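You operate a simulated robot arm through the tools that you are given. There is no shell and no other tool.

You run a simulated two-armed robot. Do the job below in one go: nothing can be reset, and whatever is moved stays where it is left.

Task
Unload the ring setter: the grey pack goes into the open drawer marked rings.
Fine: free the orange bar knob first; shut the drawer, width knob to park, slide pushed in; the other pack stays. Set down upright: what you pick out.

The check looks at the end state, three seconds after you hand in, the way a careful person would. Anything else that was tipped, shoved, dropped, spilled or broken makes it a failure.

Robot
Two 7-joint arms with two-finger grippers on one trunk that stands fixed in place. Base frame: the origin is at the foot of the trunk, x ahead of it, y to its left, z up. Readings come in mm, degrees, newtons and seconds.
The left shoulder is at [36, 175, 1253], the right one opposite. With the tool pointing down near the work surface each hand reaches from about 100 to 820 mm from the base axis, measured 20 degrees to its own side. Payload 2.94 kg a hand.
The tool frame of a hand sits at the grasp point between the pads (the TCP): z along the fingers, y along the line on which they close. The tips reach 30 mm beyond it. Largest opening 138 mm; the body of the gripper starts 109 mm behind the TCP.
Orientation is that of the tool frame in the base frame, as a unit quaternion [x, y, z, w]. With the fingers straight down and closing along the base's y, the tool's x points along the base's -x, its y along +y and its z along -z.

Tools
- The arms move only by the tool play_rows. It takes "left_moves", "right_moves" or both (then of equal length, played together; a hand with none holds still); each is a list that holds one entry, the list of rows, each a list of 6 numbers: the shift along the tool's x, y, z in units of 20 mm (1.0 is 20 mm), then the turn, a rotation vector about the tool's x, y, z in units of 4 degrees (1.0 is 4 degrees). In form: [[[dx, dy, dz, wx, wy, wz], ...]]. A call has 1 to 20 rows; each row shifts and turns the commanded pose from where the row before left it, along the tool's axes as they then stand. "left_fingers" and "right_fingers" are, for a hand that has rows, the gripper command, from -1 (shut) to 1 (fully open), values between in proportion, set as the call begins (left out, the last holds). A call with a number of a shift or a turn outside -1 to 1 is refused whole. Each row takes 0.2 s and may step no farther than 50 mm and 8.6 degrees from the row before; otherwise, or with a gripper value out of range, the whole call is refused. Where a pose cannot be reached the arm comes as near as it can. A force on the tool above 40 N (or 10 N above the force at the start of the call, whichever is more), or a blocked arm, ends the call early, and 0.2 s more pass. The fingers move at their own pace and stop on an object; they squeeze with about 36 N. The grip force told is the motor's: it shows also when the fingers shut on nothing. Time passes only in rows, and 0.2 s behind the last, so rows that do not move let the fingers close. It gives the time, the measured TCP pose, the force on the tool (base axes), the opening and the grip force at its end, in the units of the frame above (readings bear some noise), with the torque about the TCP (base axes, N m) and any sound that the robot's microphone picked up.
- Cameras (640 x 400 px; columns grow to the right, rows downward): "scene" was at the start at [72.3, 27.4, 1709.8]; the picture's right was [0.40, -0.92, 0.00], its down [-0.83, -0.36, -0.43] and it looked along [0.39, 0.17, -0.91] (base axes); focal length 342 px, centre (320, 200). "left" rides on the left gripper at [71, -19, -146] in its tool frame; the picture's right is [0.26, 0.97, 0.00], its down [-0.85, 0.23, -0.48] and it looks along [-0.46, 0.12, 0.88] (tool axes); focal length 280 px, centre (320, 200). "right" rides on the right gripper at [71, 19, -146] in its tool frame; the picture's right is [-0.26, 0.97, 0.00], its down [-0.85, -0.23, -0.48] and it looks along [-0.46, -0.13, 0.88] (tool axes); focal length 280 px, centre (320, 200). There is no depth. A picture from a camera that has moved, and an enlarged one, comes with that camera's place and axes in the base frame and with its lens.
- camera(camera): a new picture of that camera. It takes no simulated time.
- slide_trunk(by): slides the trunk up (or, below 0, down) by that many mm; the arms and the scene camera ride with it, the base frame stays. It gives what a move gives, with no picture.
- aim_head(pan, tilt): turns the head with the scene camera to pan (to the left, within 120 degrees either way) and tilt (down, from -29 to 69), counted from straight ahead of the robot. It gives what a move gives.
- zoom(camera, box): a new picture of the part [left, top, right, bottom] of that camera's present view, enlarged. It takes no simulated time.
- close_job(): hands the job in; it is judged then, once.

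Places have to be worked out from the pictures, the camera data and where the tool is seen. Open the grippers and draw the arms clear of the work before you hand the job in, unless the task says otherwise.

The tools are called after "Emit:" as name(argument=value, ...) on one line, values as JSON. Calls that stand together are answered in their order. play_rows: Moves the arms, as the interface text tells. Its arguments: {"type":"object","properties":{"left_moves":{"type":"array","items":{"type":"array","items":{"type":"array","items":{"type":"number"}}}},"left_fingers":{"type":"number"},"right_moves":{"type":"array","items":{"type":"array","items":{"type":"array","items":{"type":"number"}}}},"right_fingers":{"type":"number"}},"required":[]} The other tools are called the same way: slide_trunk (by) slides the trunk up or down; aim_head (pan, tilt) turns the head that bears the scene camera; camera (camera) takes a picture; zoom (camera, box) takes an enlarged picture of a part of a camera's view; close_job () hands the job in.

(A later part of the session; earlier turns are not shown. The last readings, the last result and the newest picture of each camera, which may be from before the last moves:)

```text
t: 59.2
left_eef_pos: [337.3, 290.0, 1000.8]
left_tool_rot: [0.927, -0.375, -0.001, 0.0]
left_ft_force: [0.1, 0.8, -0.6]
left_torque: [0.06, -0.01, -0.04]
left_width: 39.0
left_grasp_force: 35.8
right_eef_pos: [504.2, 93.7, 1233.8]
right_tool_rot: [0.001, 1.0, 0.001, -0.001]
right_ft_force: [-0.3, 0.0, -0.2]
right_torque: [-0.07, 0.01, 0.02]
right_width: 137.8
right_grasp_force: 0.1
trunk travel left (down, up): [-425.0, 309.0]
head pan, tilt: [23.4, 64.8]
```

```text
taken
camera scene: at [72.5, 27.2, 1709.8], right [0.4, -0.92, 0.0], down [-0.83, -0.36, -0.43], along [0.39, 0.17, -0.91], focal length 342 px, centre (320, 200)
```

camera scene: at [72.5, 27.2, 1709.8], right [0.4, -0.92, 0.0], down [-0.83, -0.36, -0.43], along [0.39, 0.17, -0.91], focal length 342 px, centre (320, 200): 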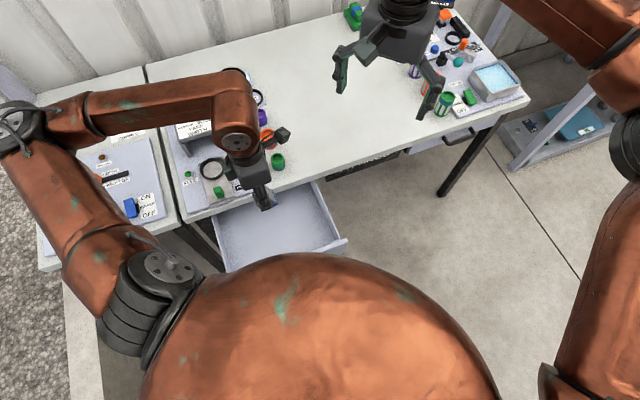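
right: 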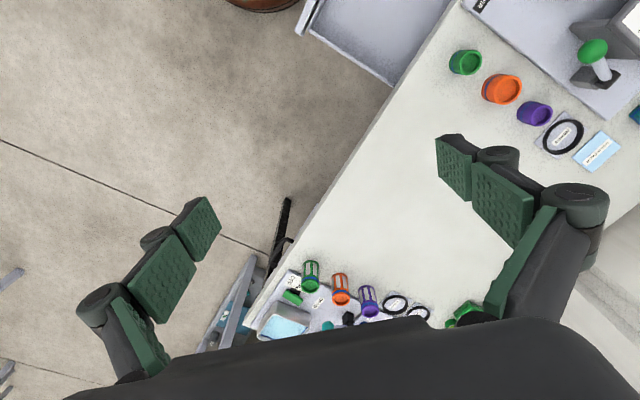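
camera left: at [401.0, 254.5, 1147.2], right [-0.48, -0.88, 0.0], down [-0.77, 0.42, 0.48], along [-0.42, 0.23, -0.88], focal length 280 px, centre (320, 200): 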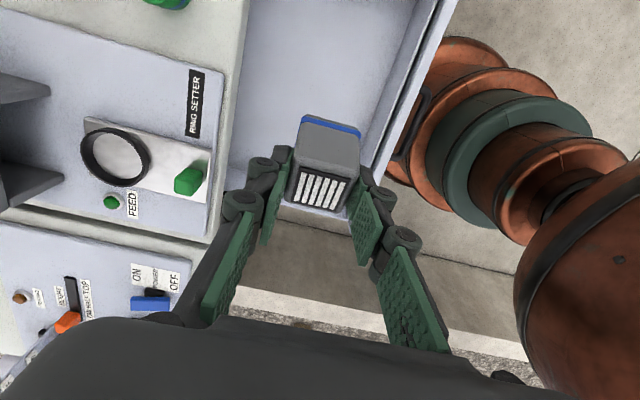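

The pack hangs above the drawer. I tilt the hand by 20° about the finger axis to bring the pack upright and check.

Emit:
play_rows(left_moves=[[[0, 0, 0, 0, -0.5, 0], [0, 0, 0, 0, -0.8, 0], [0, 0, 0, 0, -0.8, 0], [0, 0, 0, 0, -0.8, 0], [0, 0, 0, 0, -0.8, 0], [0, 0, 0, 0, -0.8, 0], [0, 0, 0, 0, -0.5, 0], [0, 0, 0, 0, 0, 0]]])

Emit:
camera(camera="left")

Emit:
zoom(camera="scene", box=[210, 110, 330, 250])

Emit:
camera(camera="right")

```text
t: 61.0
left_eef_pos: [338.5, 289.7, 1000.6]
left_tool_rot: [0.913, -0.369, -0.16, -0.065]
left_ft_force: [-0.5, 0.4, -0.8]
left_torque: [0.0, 0.03, 0.01]
left_width: 38.5
left_grasp_force: 35.7
right_eef_pos: [500.4, 92.5, 1232.6]
right_tool_rot: [0.0, 1.0, 0.0, -0.001]
right_ft_force: [0.0, 0.3, -0.5]
right_torque: [0.0, 0.01, 0.03]
right_width: 138.2
right_grasp_force: 0.0
trunk travel left (down, up): [-425.0, 309.0]
head pan, tilt: [23.4, 64.8]
```

```text
taken
camera left: at [435.0, 223.5, 1113.8], right [-0.49, -0.87, -0.09], down [-0.62, 0.28, 0.74], along [-0.61, 0.42, -0.67], focal length 280 px, centre (320, 200)
```

left: 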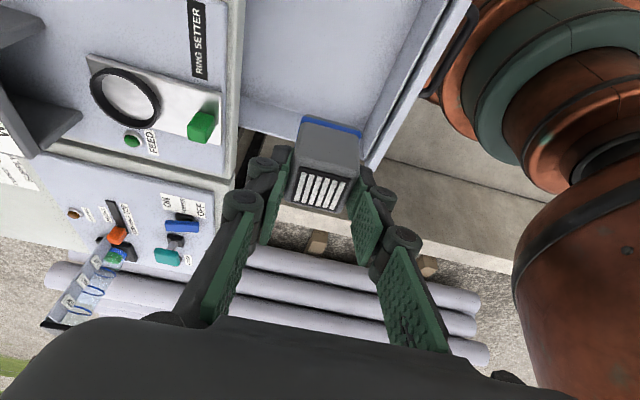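

```text
2.86 times, centred on (270, 180) of scene
camera zoom: at [72.4, 27.5, 1709.8], right [0.4, -0.92, 0.0], down [-0.83, -0.36, -0.43], along [0.39, 0.17, -0.91], focal length 977 px, centre (463, 257)
```

zoom: 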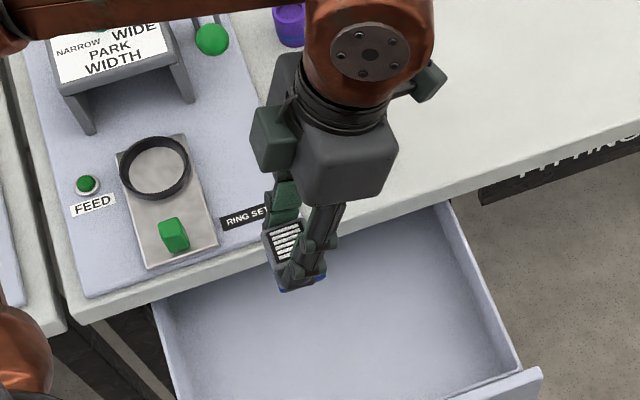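

```text
taken
camera right: at [431.0, 113.7, 1379.6], right [0.26, 0.97, 0.0], down [0.85, -0.23, 0.47], along [0.46, -0.12, -0.88], focal length 280 px, centre (320, 200)
```

right: 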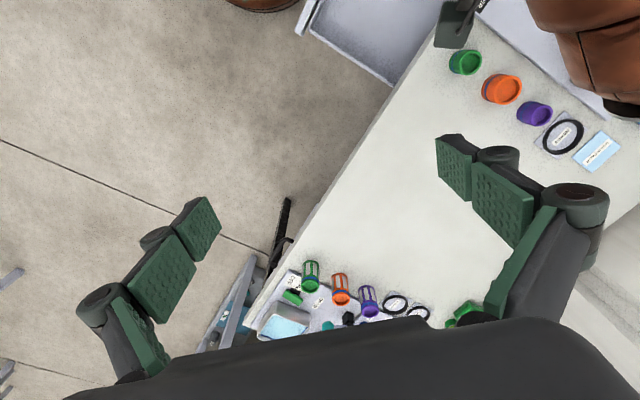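

I check that the pack now looks upright in the scene view.

Emit:
zoom(camera="scene", box=[245, 165, 295, 215])

Emit:
zoom(camera="left", box=[230, 0, 470, 240])

```text
8.00 times, centred on (270, 190) of scene
camera zoom: at [72.4, 27.5, 1709.8], right [0.4, -0.92, 0.0], down [-0.83, -0.36, -0.43], along [0.39, 0.17, -0.91], focal length 2734 px, centre (720, 280)
```

zoom: 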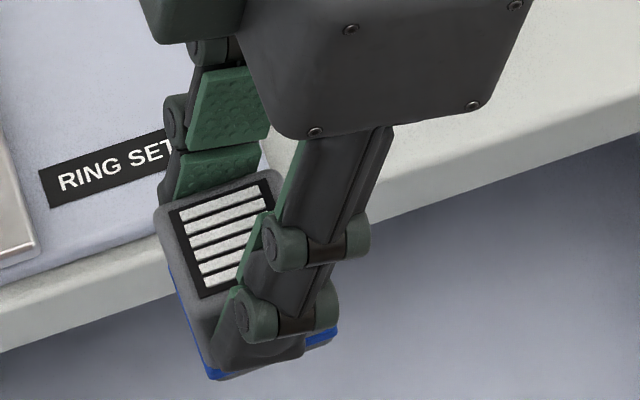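

```text
1.67 times, centred on (350, 120) of left
camera zoom: at [435.0, 223.5, 1113.8], right [-0.49, -0.87, -0.09], down [-0.62, 0.28, 0.74], along [-0.61, 0.42, -0.67], focal length 467 px, centre (270, 333)
```

zoom: 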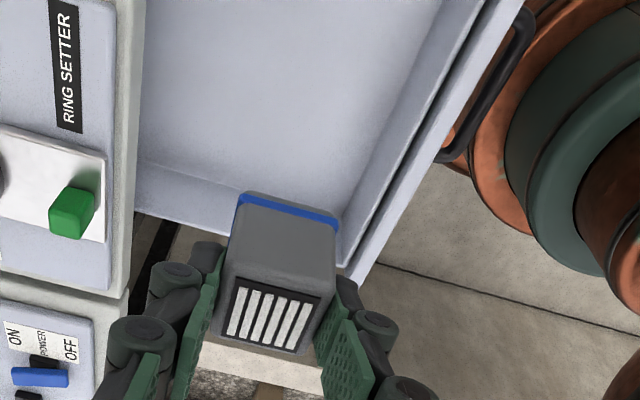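

The pack looks upright. I descend vertically (in tilted tool axes) toward the drawer, to TCP z≈800 first.

Emit:
play_rows(left_moves=[[[0.17, 0.3, 0.47, 0, 0, 0], [0.342, 0.3, 0.94, 0, 0, 0], [0.342, 0, 0.94, 0, 0, 0], [0.342, 0, 0.94, 0, 0, 0], [0.342, 0, 0.94, 0, 0, 0], [0.342, 0, 0.94, 0, 0, 0], [0.342, 0, 0.94, 0, 0, 0], [0.342, 0, 0.94, 0, 0, 0], [0.342, 0, 0.94, 0, 0, 0], [0.342, 0, 0.94, 0, 0, 0], [0.17, 0, 0.47, 0, 0, 0]]])

Emit:
camera(camera="left")

Emit:
zoom(camera="scene", box=[200, 120, 360, 280])

```text
t: 63.4
left_eef_pos: [328.1, 280.4, 800.7]
left_tool_rot: [0.913, -0.369, -0.161, -0.065]
left_ft_force: [0.3, -0.8, -0.4]
left_torque: [0.01, 0.0, 0.02]
left_width: 38.9
left_grasp_force: 36.3
right_eef_pos: [501.5, 92.7, 1233.9]
right_tool_rot: [-0.001, 1.0, 0.0, -0.001]
right_ft_force: [-0.7, 0.7, 0.0]
right_torque: [0.02, 0.01, -0.03]
right_width: 138.1
right_grasp_force: 0.1
trunk travel left (down, up): [-425.0, 309.0]
head pan, tilt: [23.4, 64.8]
```

```text
taken
camera left: at [426.8, 215.7, 915.0], right [-0.49, -0.87, -0.09], down [-0.62, 0.28, 0.74], along [-0.61, 0.42, -0.67], focal length 280 px, centre (320, 200)
```

left: 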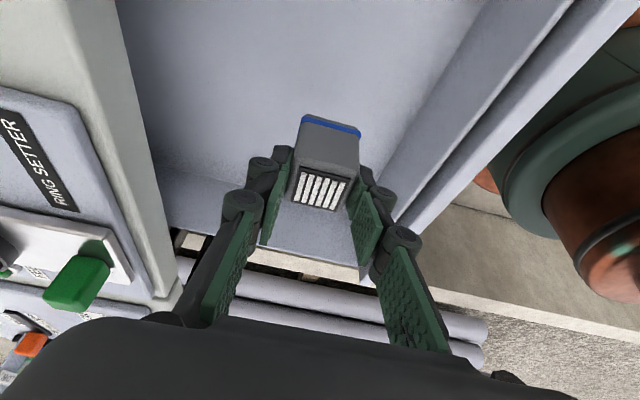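

```text
2.50 times, centred on (280, 200) of scene
camera zoom: at [72.3, 27.4, 1709.8], right [0.4, -0.92, 0.0], down [-0.83, -0.36, -0.43], along [0.39, 0.17, -0.91], focal length 854 px, centre (420, 200)
```

zoom: 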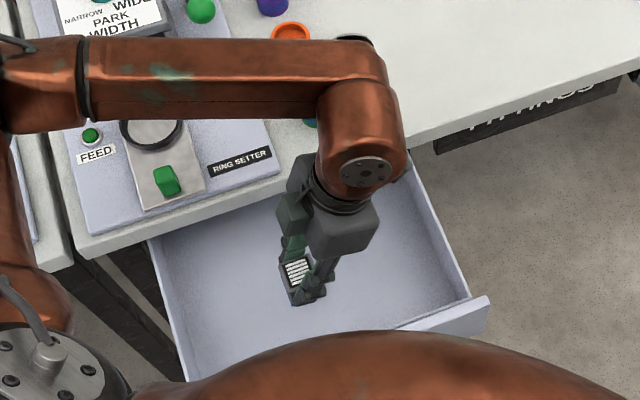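

Well inside the drawer outline. I continue down slowly by about 25 mm, checking force.

Emit:
play_rows(left_moves=[[[0.085, 0, 0.235, 0, 0, 0], [0.085, 0, 0.235, 0, 0, 0], [0.085, 0, 0.235, 0, 0, 0], [0.085, 0, 0.235, 0, 0, 0], [0.085, 0, 0.235, 0, 0, 0]]])

Emit:
zoom(camera="left", box=[200, 60, 440, 280])

Emit:
zoom(camera="scene", box=[240, 150, 320, 230])

```text
t: 64.6
left_eef_pos: [328.7, 280.9, 774.8]
left_tool_rot: [0.913, -0.369, -0.16, -0.066]
left_ft_force: [-0.5, 0.3, -0.6]
left_torque: [0.02, 0.0, 0.01]
left_width: 38.9
left_grasp_force: 36.1
right_eef_pos: [501.8, 92.8, 1233.7]
right_tool_rot: [-0.001, 1.0, 0.001, -0.001]
right_ft_force: [-0.4, -0.6, 0.1]
right_torque: [0.04, -0.03, -0.03]
right_width: 138.3
right_grasp_force: 0.1
trunk travel left (down, up): [-425.0, 309.0]
head pan, tilt: [23.4, 64.8]
```

```text
1.82 times, centred on (320, 170) of left
camera zoom: at [426.0, 214.7, 889.4], right [-0.49, -0.87, -0.09], down [-0.62, 0.28, 0.74], along [-0.61, 0.42, -0.67], focal length 510 px, centre (320, 254)
```

zoom: 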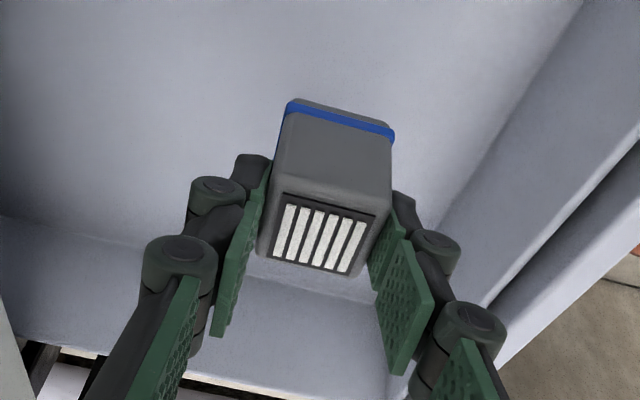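

```text
5.00 times, centred on (280, 190) of scene
camera zoom: at [72.4, 27.3, 1709.8], right [0.4, -0.92, 0.0], down [-0.83, -0.36, -0.43], along [0.39, 0.17, -0.91], focal length 1709 px, centre (520, 250)
```

zoom: 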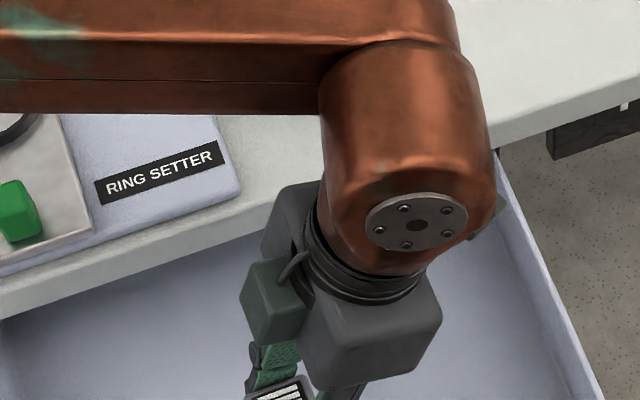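

Force is still zero. The forearm now passes over the bench, so I check its height with the right-hand camera before going lower.

Emit:
camera(camera="right")

Emit:
camera(camera="scene")

```text
taken
camera right: at [431.1, 113.6, 1379.6], right [0.26, 0.97, 0.0], down [0.85, -0.23, 0.47], along [0.46, -0.12, -0.88], focal length 280 px, centre (320, 200)
```

right: 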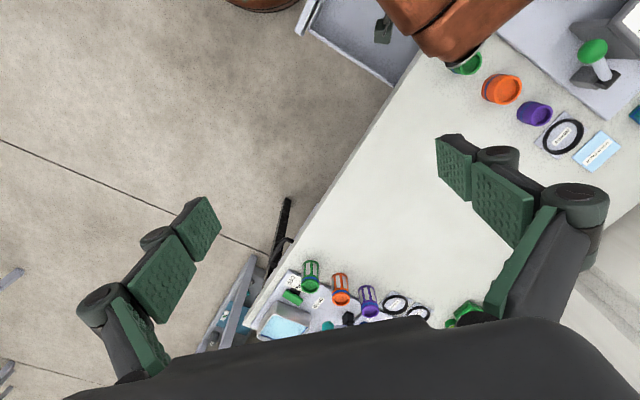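

```text
taken
camera scene: at [72.4, 27.3, 1709.8], right [0.4, -0.92, 0.0], down [-0.83, -0.36, -0.43], along [0.39, 0.17, -0.91], focal length 342 px, centre (320, 200)
```

scene: 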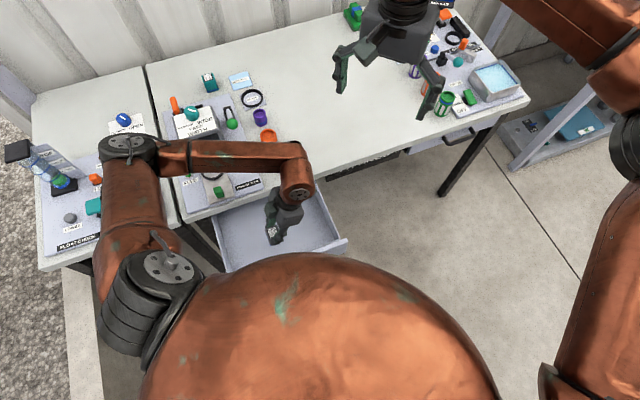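

The wrist is around z≈1010 and the elbow higher, so the arm is well clear of the bench. I continue descending in small steps until the pack touches the drawer floor.

Emit:
play_rows(left_moves=[[[0.05, 0, 0.14, 0, 0, 0], [0.05, 0, 0.14, 0, 0, 0], [0.05, 0, 0.14, 0, 0, 0], [0.05, 0, 0.14, 0, 0, 0], [0.05, 0, 0.14, 0, 0, 0]]])

Emit:
zoom(camera="left", box=[200, 60, 440, 280])

```text
t: 65.8
left_eef_pos: [328.4, 281.1, 760.4]
left_tool_rot: [0.913, -0.369, -0.161, -0.065]
left_ft_force: [0.3, -0.6, -0.3]
left_torque: [-0.01, 0.01, 0.0]
left_width: 38.7
left_grasp_force: 36.2
right_eef_pos: [501.3, 93.5, 1234.1]
right_tool_rot: [0.0, 1.0, 0.001, -0.001]
right_ft_force: [-0.3, -0.1, 0.8]
right_torque: [-0.03, -0.02, -0.01]
right_width: 138.1
right_grasp_force: 0.0
trunk travel left (down, up): [-425.0, 309.0]
head pan, tilt: [23.4, 64.8]
```

```text
1.82 times, centred on (320, 170) of left
camera zoom: at [425.9, 214.8, 874.2], right [-0.49, -0.87, -0.09], down [-0.62, 0.28, 0.74], along [-0.61, 0.42, -0.67], focal length 510 px, centre (320, 254)
```

zoom: 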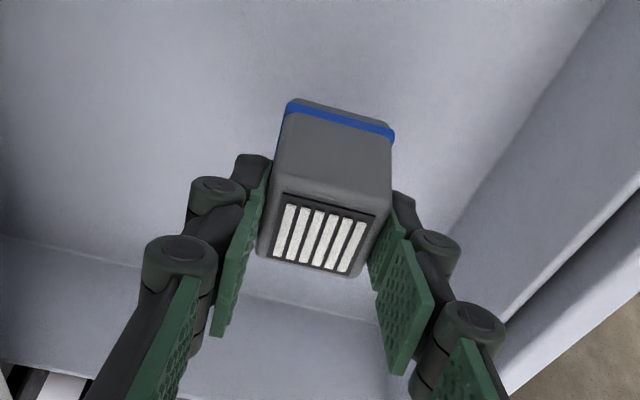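

No contact yet; continue.

Emit:
play_rows(left_moves=[[[0.05, 0, 0.14, 0, 0, 0], [0.05, 0, 0.14, 0, 0, 0], [0.05, 0, 0.14, 0, 0, 0], [0.05, 0, 0.14, 0, 0, 0]]])

Emit:
zoom(camera="left", box=[200, 60, 440, 280])

```text
t: 66.8
left_eef_pos: [329.5, 282.5, 748.5]
left_tool_rot: [0.913, -0.368, -0.161, -0.064]
left_ft_force: [0.0, -0.1, -0.7]
left_torque: [-0.01, 0.02, 0.02]
left_width: 39.2
left_grasp_force: 35.8
right_eef_pos: [501.5, 94.0, 1233.9]
right_tool_rot: [0.0, 1.0, 0.002, -0.001]
right_ft_force: [-0.2, 0.3, 1.3]
right_torque: [0.02, 0.0, 0.0]
right_width: 138.0
right_grasp_force: 0.0
trunk travel left (down, up): [-425.0, 309.0]
head pan, tilt: [23.4, 64.8]
```

```text
1.82 times, centred on (320, 170) of left
camera zoom: at [426.5, 216.4, 862.5], right [-0.49, -0.87, -0.09], down [-0.62, 0.28, 0.74], along [-0.61, 0.42, -0.67], focal length 510 px, centre (320, 254)
```

zoom: 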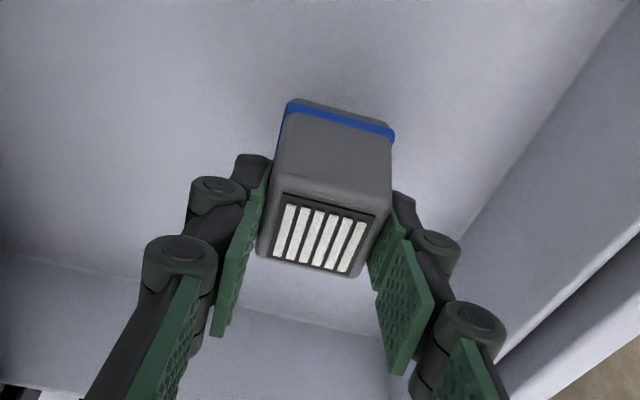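

Still nothing; a soft shadow begins to appear, so the floor is near. I go on in 2–3 mm steps.

Emit:
play_rows(left_moves=[[[0.05, 0, 0.14, 0, 0, 0], [0.05, 0, 0.14, 0, 0, 0], [0.05, 0, 0.14, 0, 0, 0], [0.05, 0, 0.14, 0, 0, 0]]])

Emit:
zoom(camera="left", box=[200, 60, 440, 280])

```text
t: 67.8
left_eef_pos: [329.3, 281.9, 737.7]
left_tool_rot: [0.913, -0.369, -0.161, -0.065]
left_ft_force: [-0.3, -0.2, -0.4]
left_torque: [0.01, -0.02, 0.03]
left_width: 38.9
left_grasp_force: 36.2
right_eef_pos: [501.5, 93.3, 1234.6]
right_tool_rot: [0.001, 1.0, 0.001, 0.0]
right_ft_force: [-0.1, 0.0, -0.1]
right_torque: [0.03, 0.01, -0.03]
right_width: 137.7
right_grasp_force: 0.0
trunk travel left (down, up): [-425.0, 309.0]
head pan, tilt: [23.4, 64.8]
```

```text
1.82 times, centred on (320, 170) of left
camera zoom: at [426.1, 215.2, 850.9], right [-0.49, -0.87, -0.09], down [-0.62, 0.28, 0.74], along [-0.61, 0.42, -0.67], focal length 510 px, centre (320, 254)
```

zoom: 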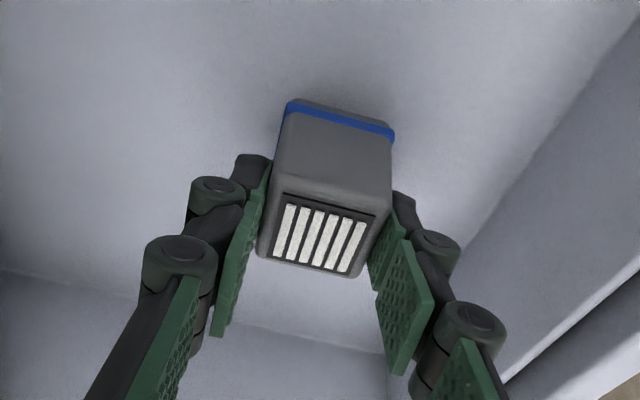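

The shadow under the pack is getting closer; I keep stepping down.

Emit:
play_rows(left_moves=[[[0.05, 0, 0.14, 0, 0, 0], [0.05, 0, 0.14, 0, 0, 0], [0.05, 0, 0.14, 0, 0, 0]]])

Emit:
zoom(camera="left", box=[200, 60, 440, 280])

```text
t: 68.6
left_eef_pos: [329.9, 281.8, 729.2]
left_tool_rot: [0.913, -0.37, -0.16, -0.066]
left_ft_force: [0.2, -0.2, -0.7]
left_torque: [0.01, -0.01, 0.0]
left_width: 38.9
left_grasp_force: 36.1
right_eef_pos: [501.4, 92.8, 1233.6]
right_tool_rot: [0.0, 1.0, 0.001, -0.001]
right_ft_force: [-0.8, 0.0, 0.5]
right_torque: [0.01, -0.01, -0.01]
right_width: 138.1
right_grasp_force: 0.0
trunk travel left (down, up): [-425.0, 309.0]
head pan, tilt: [23.4, 64.8]
```

```text
1.82 times, centred on (320, 170) of left
camera zoom: at [426.5, 215.9, 842.3], right [-0.49, -0.87, -0.09], down [-0.62, 0.28, 0.74], along [-0.61, 0.42, -0.67], focal length 510 px, centre (320, 254)
```

zoom: 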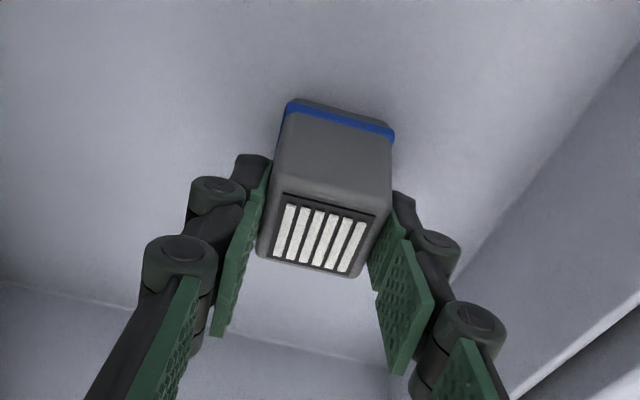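

No contact yet. Next few steps down.

Emit:
play_rows(left_moves=[[[0.05, 0, 0.14, 0, 0, 0], [0.05, 0, 0.14, 0, 0, 0], [0.05, 0, 0.14, 0, 0, 0]]])

Emit:
zoom(camera="left", box=[200, 60, 440, 280])

Emit:
camera(camera="scene")

```text
t: 69.4
left_eef_pos: [328.8, 280.9, 721.9]
left_tool_rot: [0.913, -0.368, -0.161, -0.065]
left_ft_force: [-1.2, 2.5, 23.7]
left_torque: [0.3, 0.19, 0.07]
left_width: 39.3
left_grasp_force: 36.2
right_eef_pos: [500.4, 91.6, 1233.6]
right_tool_rot: [0.0, 1.0, 0.001, 0.0]
right_ft_force: [-0.2, 0.2, -0.4]
right_torque: [0.0, -0.01, -0.01]
right_width: 137.9
right_grasp_force: 0.1
trunk travel left (down, up): [-425.0, 309.0]
head pan, tilt: [23.4, 64.8]
```

```text
1.82 times, centred on (320, 170) of left
camera zoom: at [425.6, 213.9, 834.1], right [-0.49, -0.87, -0.09], down [-0.62, 0.27, 0.74], along [-0.61, 0.42, -0.67], focal length 510 px, centre (320, 254)
```

zoom: 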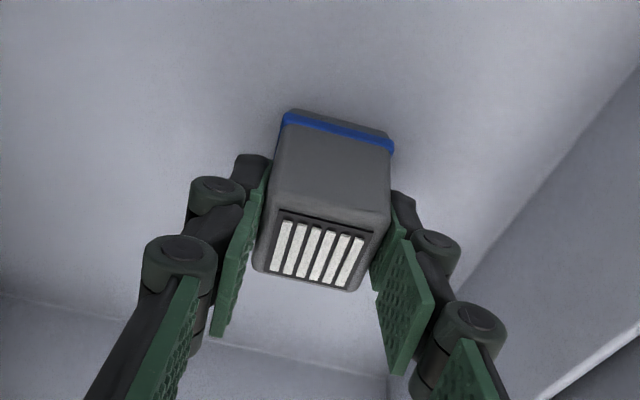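

```text
taken
camera scene: at [71.1, 26.2, 1710.1], right [0.4, -0.92, 0.0], down [-0.83, -0.36, -0.43], along [0.39, 0.17, -0.9], focal length 342 px, centre (320, 200)
```

scene: 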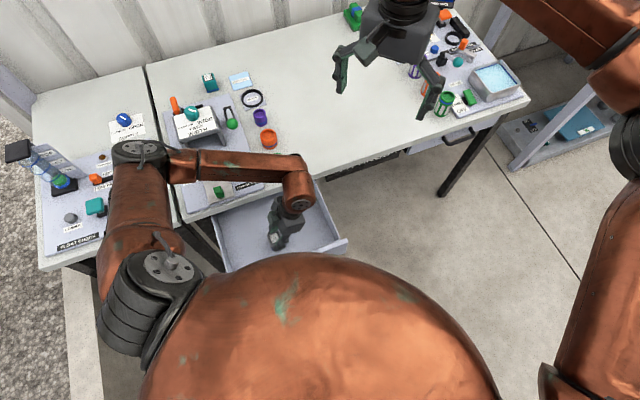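

Contact with the drawer floor (24 N). I ease up about 1.5 mm to shed the load and check, before opening.

Emit:
play_rows(left_moves=[[[-0.026, 0, -0.07, 0, 0, 0], [0, 0, 0, 0, 0, 0]]])

Emit:
zoom(camera="left", box=[240, 80, 400, 240])

```text
t: 70.0
left_eef_pos: [329.0, 279.3, 721.2]
left_tool_rot: [0.913, -0.369, -0.161, -0.065]
left_ft_force: [0.7, -1.3, 14.4]
left_torque: [0.14, 0.09, 0.05]
left_width: 38.7
left_grasp_force: 35.6
right_eef_pos: [500.8, 91.9, 1233.0]
right_tool_rot: [-0.001, 1.0, 0.001, 0.0]
right_ft_force: [0.2, -0.3, 0.0]
right_torque: [0.04, 0.03, -0.03]
right_width: 138.1
right_grasp_force: 0.0
trunk travel left (down, up): [-425.0, 309.0]
head pan, tilt: [23.4, 64.8]
```

```text
2.50 times, centred on (320, 160) of left
camera zoom: at [425.4, 213.8, 834.1], right [-0.49, -0.86, -0.09], down [-0.62, 0.28, 0.74], along [-0.61, 0.42, -0.67], focal length 701 px, centre (320, 300)
```

zoom: 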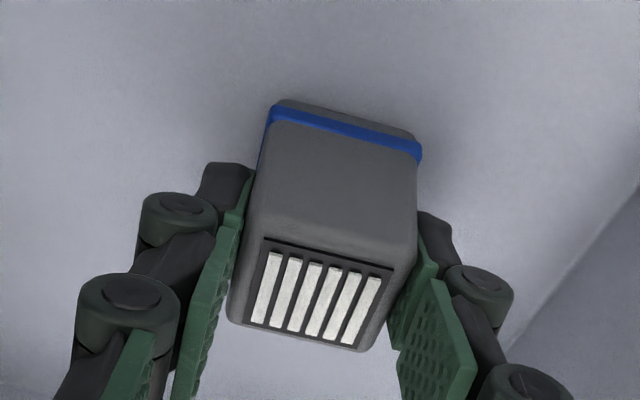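

The pack looks upright on the floor. I raise 2 mm more to near-zero load and open gently.

Emit:
play_rows(left_moves=[[[-0.034, 0, -0.094, 0, 0, 0], [0, 0, 0, 0, 0, 0]]])

Emit:
play_rows(left_moves=[[[0, 0, 0, 0, 0, 0], [0, 0, 0, 0, 0, 0], [0, 0, 0, 0, 0, 0]]], left_fingers=-0.3)

Emit:
zoom(camera="left", box=[240, 80, 400, 240])

```text
t: 70.6
left_eef_pos: [327.9, 281.6, 722.2]
left_tool_rot: [0.914, -0.368, -0.16, -0.065]
left_ft_force: [0.3, -0.1, -0.6]
left_torque: [0.0, 0.0, 0.0]
left_width: 38.8
left_grasp_force: 35.6
right_eef_pos: [501.6, 92.6, 1233.6]
right_tool_rot: [0.0, 1.0, 0.001, -0.001]
right_ft_force: [0.2, -0.8, -0.4]
right_torque: [0.02, -0.02, 0.02]
right_width: 138.3
right_grasp_force: 0.0
trunk travel left (down, up): [-425.0, 309.0]
head pan, tilt: [23.4, 64.8]
```

```text
t: 71.4
left_eef_pos: [328.7, 280.3, 722.8]
left_tool_rot: [0.913, -0.369, -0.161, -0.065]
left_ft_force: [0.2, 0.0, -0.7]
left_torque: [0.01, 0.02, 0.01]
left_width: 48.3
left_grasp_force: 0.0
right_eef_pos: [501.6, 93.0, 1233.9]
right_tool_rot: [-0.001, 1.0, 0.001, -0.001]
right_ft_force: [0.1, -0.2, -0.2]
right_torque: [0.0, 0.02, 0.03]
right_width: 137.8
right_grasp_force: 0.0
trunk travel left (down, up): [-425.0, 309.0]
head pan, tilt: [23.4, 64.8]
```

```text
2.50 times, centred on (320, 160) of left
camera zoom: at [425.9, 215.2, 836.2], right [-0.49, -0.87, -0.09], down [-0.62, 0.28, 0.74], along [-0.61, 0.42, -0.67], focal length 701 px, centre (320, 300)
```

zoom: 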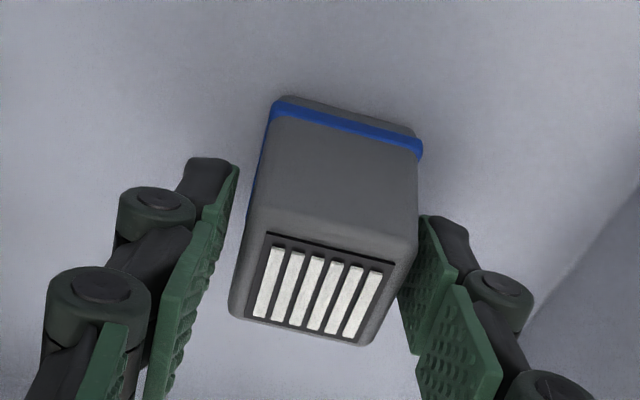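

Released; the pack stands on its own. The near pad is close to it, so I shift 3 mm away, open a bit more and rise straight up.

Emit:
play_rows(left_moves=[[[0, 0.12, 0, 0, 0, 0], [0, 0, 0, 0, 0, 0], [0, 0, 0, 0, 0, 0]]], left_fingers=-0.2)

Emit:
zoom(camera="left", box=[240, 80, 400, 240])

```text
t: 72.2
left_eef_pos: [327.6, 279.0, 722.4]
left_tool_rot: [0.913, -0.369, -0.161, -0.065]
left_ft_force: [0.0, 0.6, 0.3]
left_torque: [0.01, 0.0, -0.01]
left_width: 55.1
left_grasp_force: 0.0
right_eef_pos: [502.7, 93.3, 1233.5]
right_tool_rot: [0.0, 1.0, 0.001, 0.001]
right_ft_force: [-0.8, -0.2, -0.4]
right_torque: [-0.02, 0.01, 0.01]
right_width: 137.7
right_grasp_force: 0.1
trunk travel left (down, up): [-425.0, 309.0]
head pan, tilt: [23.4, 64.8]
```

```text
2.50 times, centred on (320, 160) of left
camera zoom: at [424.2, 212.6, 835.9], right [-0.49, -0.87, -0.09], down [-0.62, 0.28, 0.74], along [-0.61, 0.42, -0.67], focal length 701 px, centre (320, 300)
```

zoom: 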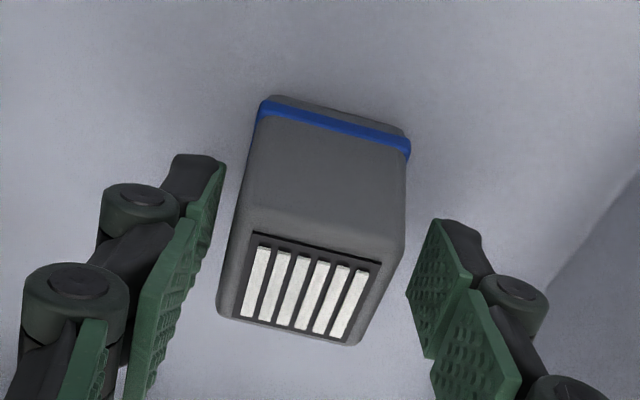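

Both pads are clear. I rise vertically out of the drawer.

Emit:
play_rows(left_moves=[[[-0.17, 0, -0.47, 0, 0, 0], [-0.342, 0, -0.94, 0, 0, 0], [-0.342, 0, -0.94, 0, 0, 0], [-0.342, 0, -0.94, 0, 0, 0], [-0.342, 0, -0.94, 0, 0, 0], [-0.342, 0, -0.94, 0, 0, 0], [-0.342, 0, -0.94, 0, 0, 0], [-0.342, 0, -0.94, 0, 0, 0], [-0.342, 0, -0.94, 0, 0, 0], [-0.342, 0, -0.94, 0, 0, 0], [-0.342, 0, -0.94, 0, 0, 0], [-0.342, 0, -0.94, 0, 0, 0], [-0.342, 0, -0.94, 0, 0, 0]]])

Emit:
camera(camera="left")

Emit:
camera(camera="scene")

```text
t: 75.0
left_eef_pos: [325.6, 275.5, 974.5]
left_tool_rot: [0.913, -0.368, -0.161, -0.065]
left_ft_force: [-0.4, 0.2, 0.8]
left_torque: [-0.01, -0.03, 0.0]
left_width: 55.1
left_grasp_force: 0.1
right_eef_pos: [501.2, 92.5, 1234.1]
right_tool_rot: [0.0, 1.0, 0.001, -0.002]
right_ft_force: [0.3, -0.4, -0.6]
right_torque: [0.03, -0.02, 0.02]
right_width: 138.1
right_grasp_force: 0.0
trunk travel left (down, up): [-425.0, 309.0]
head pan, tilt: [23.4, 64.8]
```

```text
taken
camera left: at [423.8, 210.6, 1087.3], right [-0.49, -0.87, -0.09], down [-0.62, 0.28, 0.74], along [-0.61, 0.42, -0.67], focal length 280 px, centre (320, 200)
```

left: 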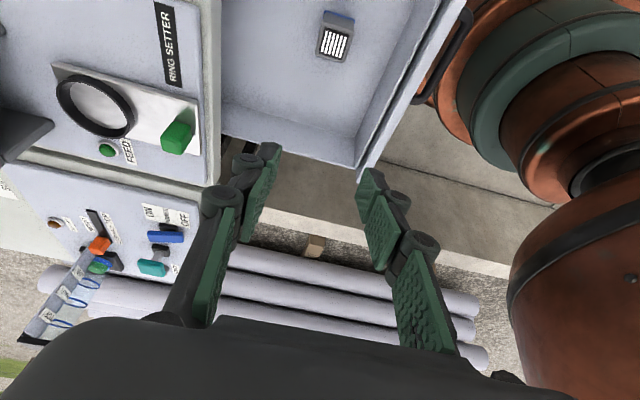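

```text
taken
camera scene: at [72.2, 27.1, 1709.8], right [0.4, -0.92, 0.0], down [-0.83, -0.36, -0.43], along [0.39, 0.17, -0.91], focal length 342 px, centre (320, 200)
```

scene: 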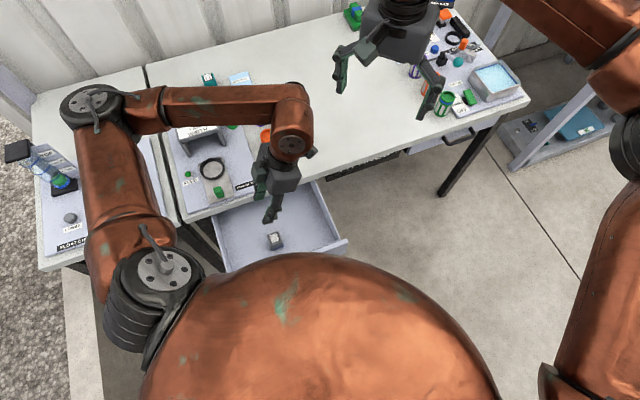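

The grey pack stands upright in the drawer. Next is the width knob: it points at WIDE (az ≈ −88°) and PARK lies 46° clockwise at az ≈ −134°; its top centre is ≈(519,626,929). I un-tilt the hand and yaw to θ≈92° here first.

Emit:
play_rows(left_moves=[[[0, 0, -0.5, 0, 1, 0], [0, 0, -0.5, 0, 1, 0], [0, 0, -0.5, 0, 1, 0], [0, 0, -0.5, 0, 1, 0], [0, 0, -0.5, 0, 1, 0], [0, 0, 0, 0, 0, 1], [0, 0, 0, 0, 0, 1], [0, 0, 0, 0, 0, 1], [0, 0, 0, 0, 0, 1], [0, 0, 0, 0, 0, 1], [0, 0, 0, 0, 0, 1], [0, 0, 0, 0, 0, 1], [0, 0, 0, 0, 0, 1], [0, 0, 0, 0, 0, 1], [0, 0, 0, 0, 0, 1], [0, 0, 0, 0, 0, 1]]])

```text
t: 78.4
left_eef_pos: [334.9, 271.8, 1021.8]
left_tool_rot: [0.719, -0.695, 0.0, 0.0]
left_ft_force: [-0.3, 0.2, -0.2]
left_torque: [0.03, 0.02, 0.02]
left_width: 55.2
left_grasp_force: 0.2
right_eef_pos: [501.6, 93.8, 1233.4]
right_tool_rot: [0.0, 1.0, 0.001, 0.0]
right_ft_force: [-0.1, -0.8, 0.3]
right_torque: [0.0, 0.01, -0.02]
right_width: 137.8
right_grasp_force: 0.0
trunk travel left (down, up): [-425.0, 309.0]
head pan, tilt: [23.4, 64.8]
```

Yaw is 92°. I move over the width knob at z≈1020.

Emit:
play_rows(left_moves=[[[-0.966, -0.544, 0, 0, 0, 0], [-0.966, -0.544, 0, 0, 0, 0], [-0.966, -0.544, 0, 0, 0, 0], [-0.966, -0.544, 0, 0, 0, 0], [-0.966, -0.544, 0, 0, 0, 0], [-0.966, -0.544, 0, 0, 0, 0], [-0.966, -0.544, 0, 0, 0, 0], [-0.966, -0.544, 0, 0, 0, 0], [-0.966, -0.544, 0, 0, 0, 0], [-0.966, -0.544, 0, 0, 0, 0], [-0.966, -0.544, 0, 0, 0, 0], [-0.966, -0.544, 0, 0, 0, 0], [-0.966, -0.544, 0, 0, 0, 0], [-0.966, -0.544, 0, 0, 0, 0], [-0.966, -0.544, 0, 0, 0, 0], [-0.966, -0.544, 0, 0, 0, 0], [-0.966, -0.544, 0, 0, 0, 0], [-0.966, -0.544, 0, 0, 0, 0], [0, 0, 0, 0, 0, 0]]])

Emit:
camera(camera="left")

Emit:
zoom(camera="left", box=[260, 60, 400, 200])

Emit:
zoom(camera="scene", box=[150, 50, 290, 190])

```text
t: 82.4
left_eef_pos: [519.7, 626.0, 1019.9]
left_tool_rot: [0.719, -0.695, 0.001, 0.0]
left_ft_force: [1.2, -0.3, 0.6]
left_torque: [0.01, -0.04, 0.0]
left_width: 55.3
left_grasp_force: 0.0
right_eef_pos: [502.1, 94.5, 1233.2]
right_tool_rot: [0.0, 1.0, 0.0, 0.0]
right_ft_force: [-0.4, 0.0, 0.8]
right_torque: [0.02, -0.01, 0.0]
right_width: 138.2
right_grasp_force: 0.1
trunk travel left (down, up): [-425.0, 309.0]
head pan, tilt: [23.4, 64.8]
```

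```text
taken
camera left: at [541.1, 555.6, 1166.7], right [-0.96, -0.29, 0.0], down [-0.26, 0.84, 0.48], along [-0.14, 0.45, -0.88], focal length 280 px, centre (320, 200)
```

left: 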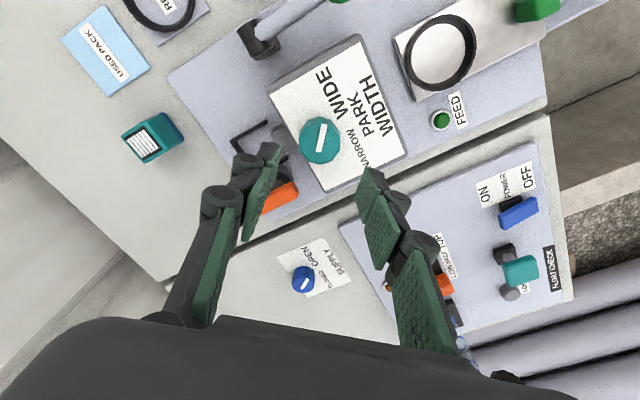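

```text
2.86 times, centred on (330, 130) of left
camera zoom: at [541.1, 555.6, 1166.7], right [-0.96, -0.29, 0.0], down [-0.26, 0.84, 0.48], along [-0.14, 0.45, -0.88], focal length 801 px, centre (291, 400)
```

zoom: 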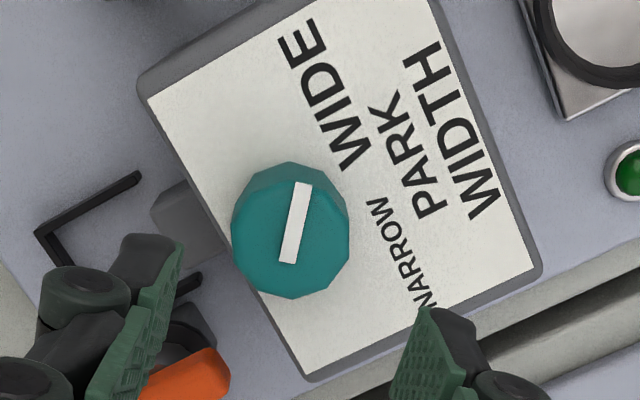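

```text
2.86 times, centred on (220, 120) of scene
camera zoom: at [72.1, 27.6, 1709.8], right [0.4, -0.92, 0.0], down [-0.83, -0.36, -0.43], along [0.39, 0.17, -0.91], focal length 977 px, centre (606, 429)
```

zoom: 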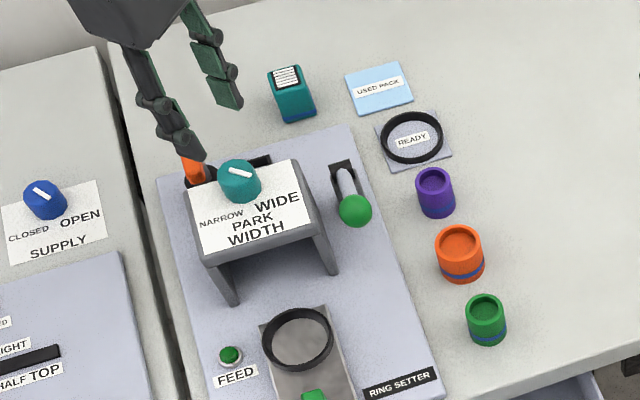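

The knob (≈36 mm) is centred under the hand. I descend to tips ≈913, just above the housing top (z≈905), and look.

Emit:
play_rows(left_moves=[[[0, 0, 1, 0, 0, 0], [0, 0, 1, 0, 0, 0], [0, 0, 1, 0, 0, 0], [0, 0, 0.8, 0, 0, 0]]])

Emit:
zoom(camera="left", box=[220, 80, 420, 280])

Emit:
zoom(camera="scene", box=[160, 80, 240, 150])

```text
t: 83.4
left_eef_pos: [517.7, 626.5, 943.3]
left_tool_rot: [0.719, -0.695, -0.001, 0.001]
left_ft_force: [0.4, 0.0, -0.1]
left_torque: [-0.01, 0.04, 0.01]
left_width: 55.4
left_grasp_force: 0.0
right_eef_pos: [502.2, 94.8, 1232.5]
right_tool_rot: [0.0, 1.0, 0.0, -0.002]
right_ft_force: [-0.4, -0.5, 0.2]
right_torque: [-0.02, -0.01, 0.0]
right_width: 137.8
right_grasp_force: 0.0
trunk travel left (down, up): [-425.0, 309.0]
head pan, tilt: [23.4, 64.8]
```

```text
2.00 times, centred on (320, 180) of left
camera zoom: at [539.2, 555.5, 1089.8], right [-0.96, -0.3, 0.0], down [-0.26, 0.84, 0.48], along [-0.14, 0.45, -0.88], focal length 561 px, centre (320, 240)
```

zoom: 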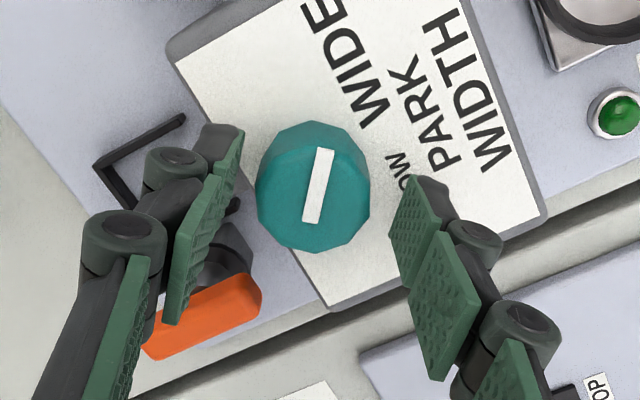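

```text
5.71 times, centred on (200, 115) of scene
camera zoom: at [72.8, 28.3, 1709.8], right [0.4, -0.92, 0.0], down [-0.83, -0.36, -0.42], along [0.39, 0.17, -0.91], focal length 1953 px, centre (1006, 686)
```

zoom: 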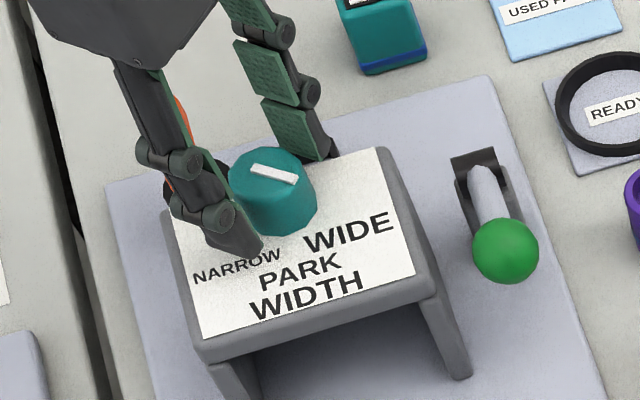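

Knob centred between the pads. I close on it.

Emit:
play_rows(left_moves=[[[0, 0, 0, 0, 0, 0], [0, 0, 0, 0, 0, 0], [0, 0, 0, 0, 0, 0], [0, 0, 0, 0, 0, 0]]], left_fingers=-1)

Emit:
play_rows(left_moves=[[[0, 0, 0, 0, 0, 0.7], [0, 0, 0, 0, 0, 0.8], [0, 0, 0, 0, 0, 0.8], [0, 0, 0, 0, 0, 0]]])

Emit:
zoom(camera="left", box=[220, 80, 420, 280])

Emit:
zoom(camera="scene", box=[160, 80, 240, 150])

```text
t: 84.4
left_eef_pos: [519.8, 624.6, 943.8]
left_tool_rot: [0.719, -0.695, 0.001, 0.0]
left_ft_force: [11.4, 1.4, 1.4]
left_torque: [-0.06, -0.43, -0.03]
left_width: 36.8
left_grasp_force: 45.1
right_eef_pos: [501.9, 93.8, 1233.2]
right_tool_rot: [-0.001, 1.0, 0.0, -0.001]
right_ft_force: [-0.4, -0.1, -0.8]
right_torque: [0.01, -0.01, -0.02]
right_width: 137.7
right_grasp_force: 0.0
trunk travel left (down, up): [-425.0, 309.0]
head pan, tilt: [23.4, 64.8]
```

```text
t: 85.4
left_eef_pos: [519.2, 623.8, 944.1]
left_tool_rot: [-0.66, 0.751, 0.002, -0.002]
left_ft_force: [6.6, -11.0, -6.4]
left_torque: [0.4, -0.22, 0.0]
left_width: 36.3
left_grasp_force: 44.9
right_eef_pos: [502.9, 92.0, 1233.7]
right_tool_rot: [0.0, 1.0, 0.0, 0.0]
right_ft_force: [0.2, 0.4, -0.8]
right_torque: [0.03, -0.02, 0.0]
right_width: 137.9
right_grasp_force: 0.0
trunk travel left (down, up): [-425.0, 309.0]
head pan, tilt: [23.4, 64.8]
```

```text
2.00 times, centred on (320, 180) of left
camera zoom: at [529.9, 552.7, 1090.6], right [-0.99, -0.14, 0.0], down [-0.12, 0.87, 0.47], along [-0.07, 0.47, -0.88], focal length 561 px, centre (320, 240)
```

zoom: 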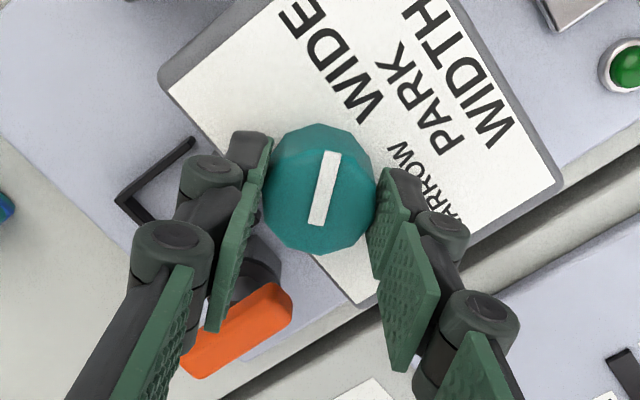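

```text
5.71 times, centred on (200, 115) of scene
camera zoom: at [74.2, 26.9, 1709.7], right [0.4, -0.92, 0.0], down [-0.83, -0.36, -0.42], along [0.39, 0.17, -0.91], focal length 1953 px, centre (1006, 686)
```

zoom: 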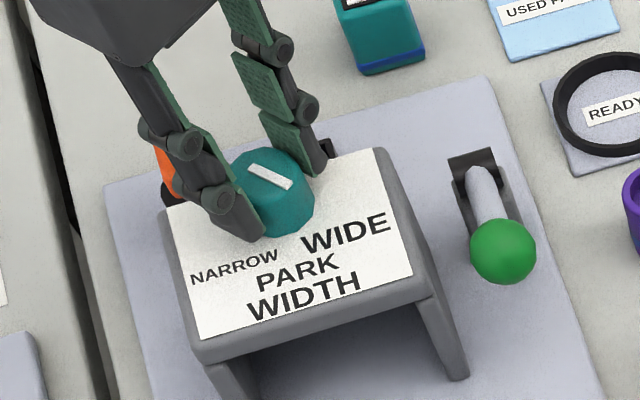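

The knob turns with the hand (9° so far). I continue clockwise to a total of about 46°.

Emit:
play_rows(left_moves=[[[0, 0, 0, 0, 0, 0.85], [0, 0, 0, 0, 0, 0.85], [0, 0, 0, 0, 0, 0.85], [0, 0, 0, 0, 0, 0.85], [0, 0, 0, 0, 0, 0.85], [0, 0, 0, 0, 0, 0.85], [0, 0, 0, 0, 0, 0.85], [0, 0, 0, 0, 0, 0.85], [0, 0, 0, 0, 0, 0.85], [0, 0, 0, 0, 0, 0.85], [0, 0, 0, 0, 0, 0.6], [0, 0, 0, 0, 0, 0]]])

Emit:
zoom(camera="left", box=[220, 80, 420, 280])

Emit:
zoom(camera="scene", box=[160, 80, 240, 150])

```text
t: 88.0
left_eef_pos: [518.5, 624.9, 943.5]
left_tool_rot: [-0.392, 0.92, -0.001, -0.002]
left_ft_force: [2.0, -15.1, -16.5]
left_torque: [-1.01, 0.5, -0.05]
left_width: 36.1
left_grasp_force: 45.3
right_eef_pos: [503.6, 93.5, 1233.7]
right_tool_rot: [-0.001, 1.0, 0.001, -0.001]
right_ft_force: [-0.7, -0.3, 0.5]
right_torque: [0.02, -0.03, -0.01]
right_width: 137.8
right_grasp_force: 0.1
trunk travel left (down, up): [-425.0, 309.0]
head pan, tilt: [23.4, 64.8]
```

```text
2.00 times, centred on (320, 180) of left
camera zoom: at [484.1, 561.2, 1090.8], right [-0.88, 0.48, 0.0], down [0.42, 0.77, 0.47], along [0.22, 0.42, -0.88], focal length 561 px, centre (320, 240)
```

zoom: 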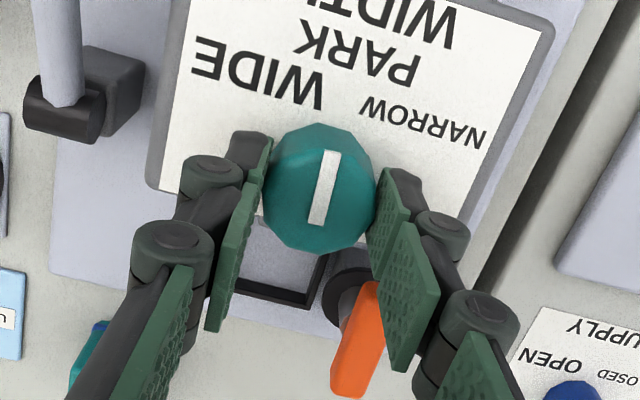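

```text
5.71 times, centred on (200, 115) of scene
camera zoom: at [74.5, 27.4, 1709.7], right [0.4, -0.92, 0.0], down [-0.83, -0.36, -0.42], along [0.39, 0.17, -0.91], focal length 1953 px, centre (1006, 686)
```

zoom: 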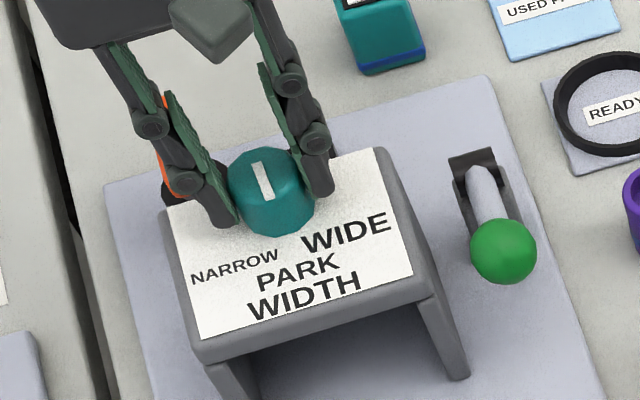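

The pointer now aims straight at PARK (az ≈ −135°). I open and lift off.

Emit:
play_rows(left_moves=[[[0, 0, 0, 0, 0, 0], [0, 0, 0, 0, 0, 0], [0, 0, 0, 0, 0, 0]]], left_fingers=-0.2)

Emit:
play_rows(left_moves=[[[0, 0, -0.5, 0, 0, 0], [0, 0, -1, 0, 0, 0], [0, 0, -1, 0, 0, 0], [0, 0, -1, 0, 0, 0], [0, 0, -1, 0, 0, 0]]])

Emit:
zoom(camera="left", box=[220, 20, 420, 220])

Emit:
zoom(camera="scene", box=[150, 70, 270, 210])

```text
t: 88.8
left_eef_pos: [517.8, 625.9, 945.5]
left_tool_rot: [-0.394, 0.919, 0.0, 0.0]
left_ft_force: [0.0, 0.1, 0.4]
left_torque: [0.02, -0.02, -0.01]
left_width: 55.2
left_grasp_force: 0.0
right_eef_pos: [502.0, 93.4, 1233.6]
right_tool_rot: [0.0, 1.0, 0.0, 0.0]
right_ft_force: [-0.1, -0.3, 0.3]
right_torque: [-0.02, 0.02, -0.02]
right_width: 138.0
right_grasp_force: 0.0
trunk travel left (down, up): [-425.0, 309.0]
head pan, tilt: [23.4, 64.8]
```

```text
t: 90.0
left_eef_pos: [518.3, 624.0, 1035.6]
left_tool_rot: [-0.394, 0.919, 0.001, 0.0]
left_ft_force: [-0.6, -0.4, -0.1]
left_torque: [0.02, 0.0, 0.01]
left_width: 55.0
left_grasp_force: 0.1
right_eef_pos: [500.1, 92.9, 1233.1]
right_tool_rot: [0.0, 1.0, 0.001, 0.001]
right_ft_force: [0.4, -0.6, -0.4]
right_torque: [0.02, 0.0, -0.03]
right_width: 138.1
right_grasp_force: 0.1
trunk travel left (down, up): [-425.0, 309.0]
head pan, tilt: [23.4, 64.8]
```

```text
2.00 times, centred on (320, 120) of left
camera zoom: at [482.7, 560.1, 1183.2], right [-0.88, 0.48, 0.0], down [0.42, 0.77, 0.48], along [0.23, 0.42, -0.88], focal length 561 px, centre (320, 360)
```

zoom: 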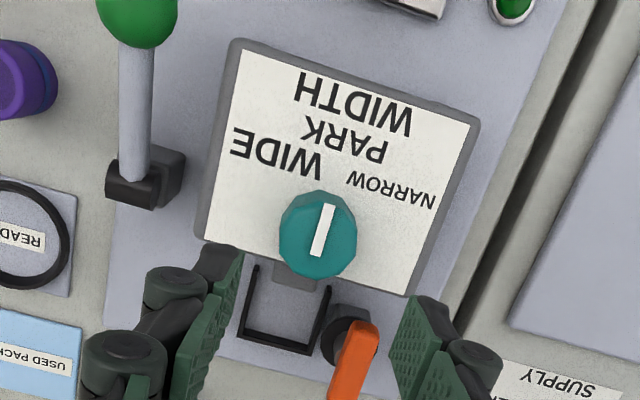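

```text
2.86 times, centred on (210, 140) of scene
camera zoom: at [72.1, 27.0, 1709.8], right [0.4, -0.92, 0.0], down [-0.83, -0.36, -0.43], along [0.39, 0.17, -0.91], focal length 977 px, centre (634, 371)
```

zoom: 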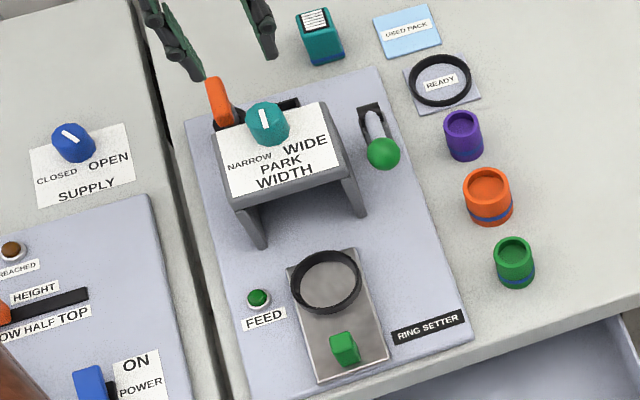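

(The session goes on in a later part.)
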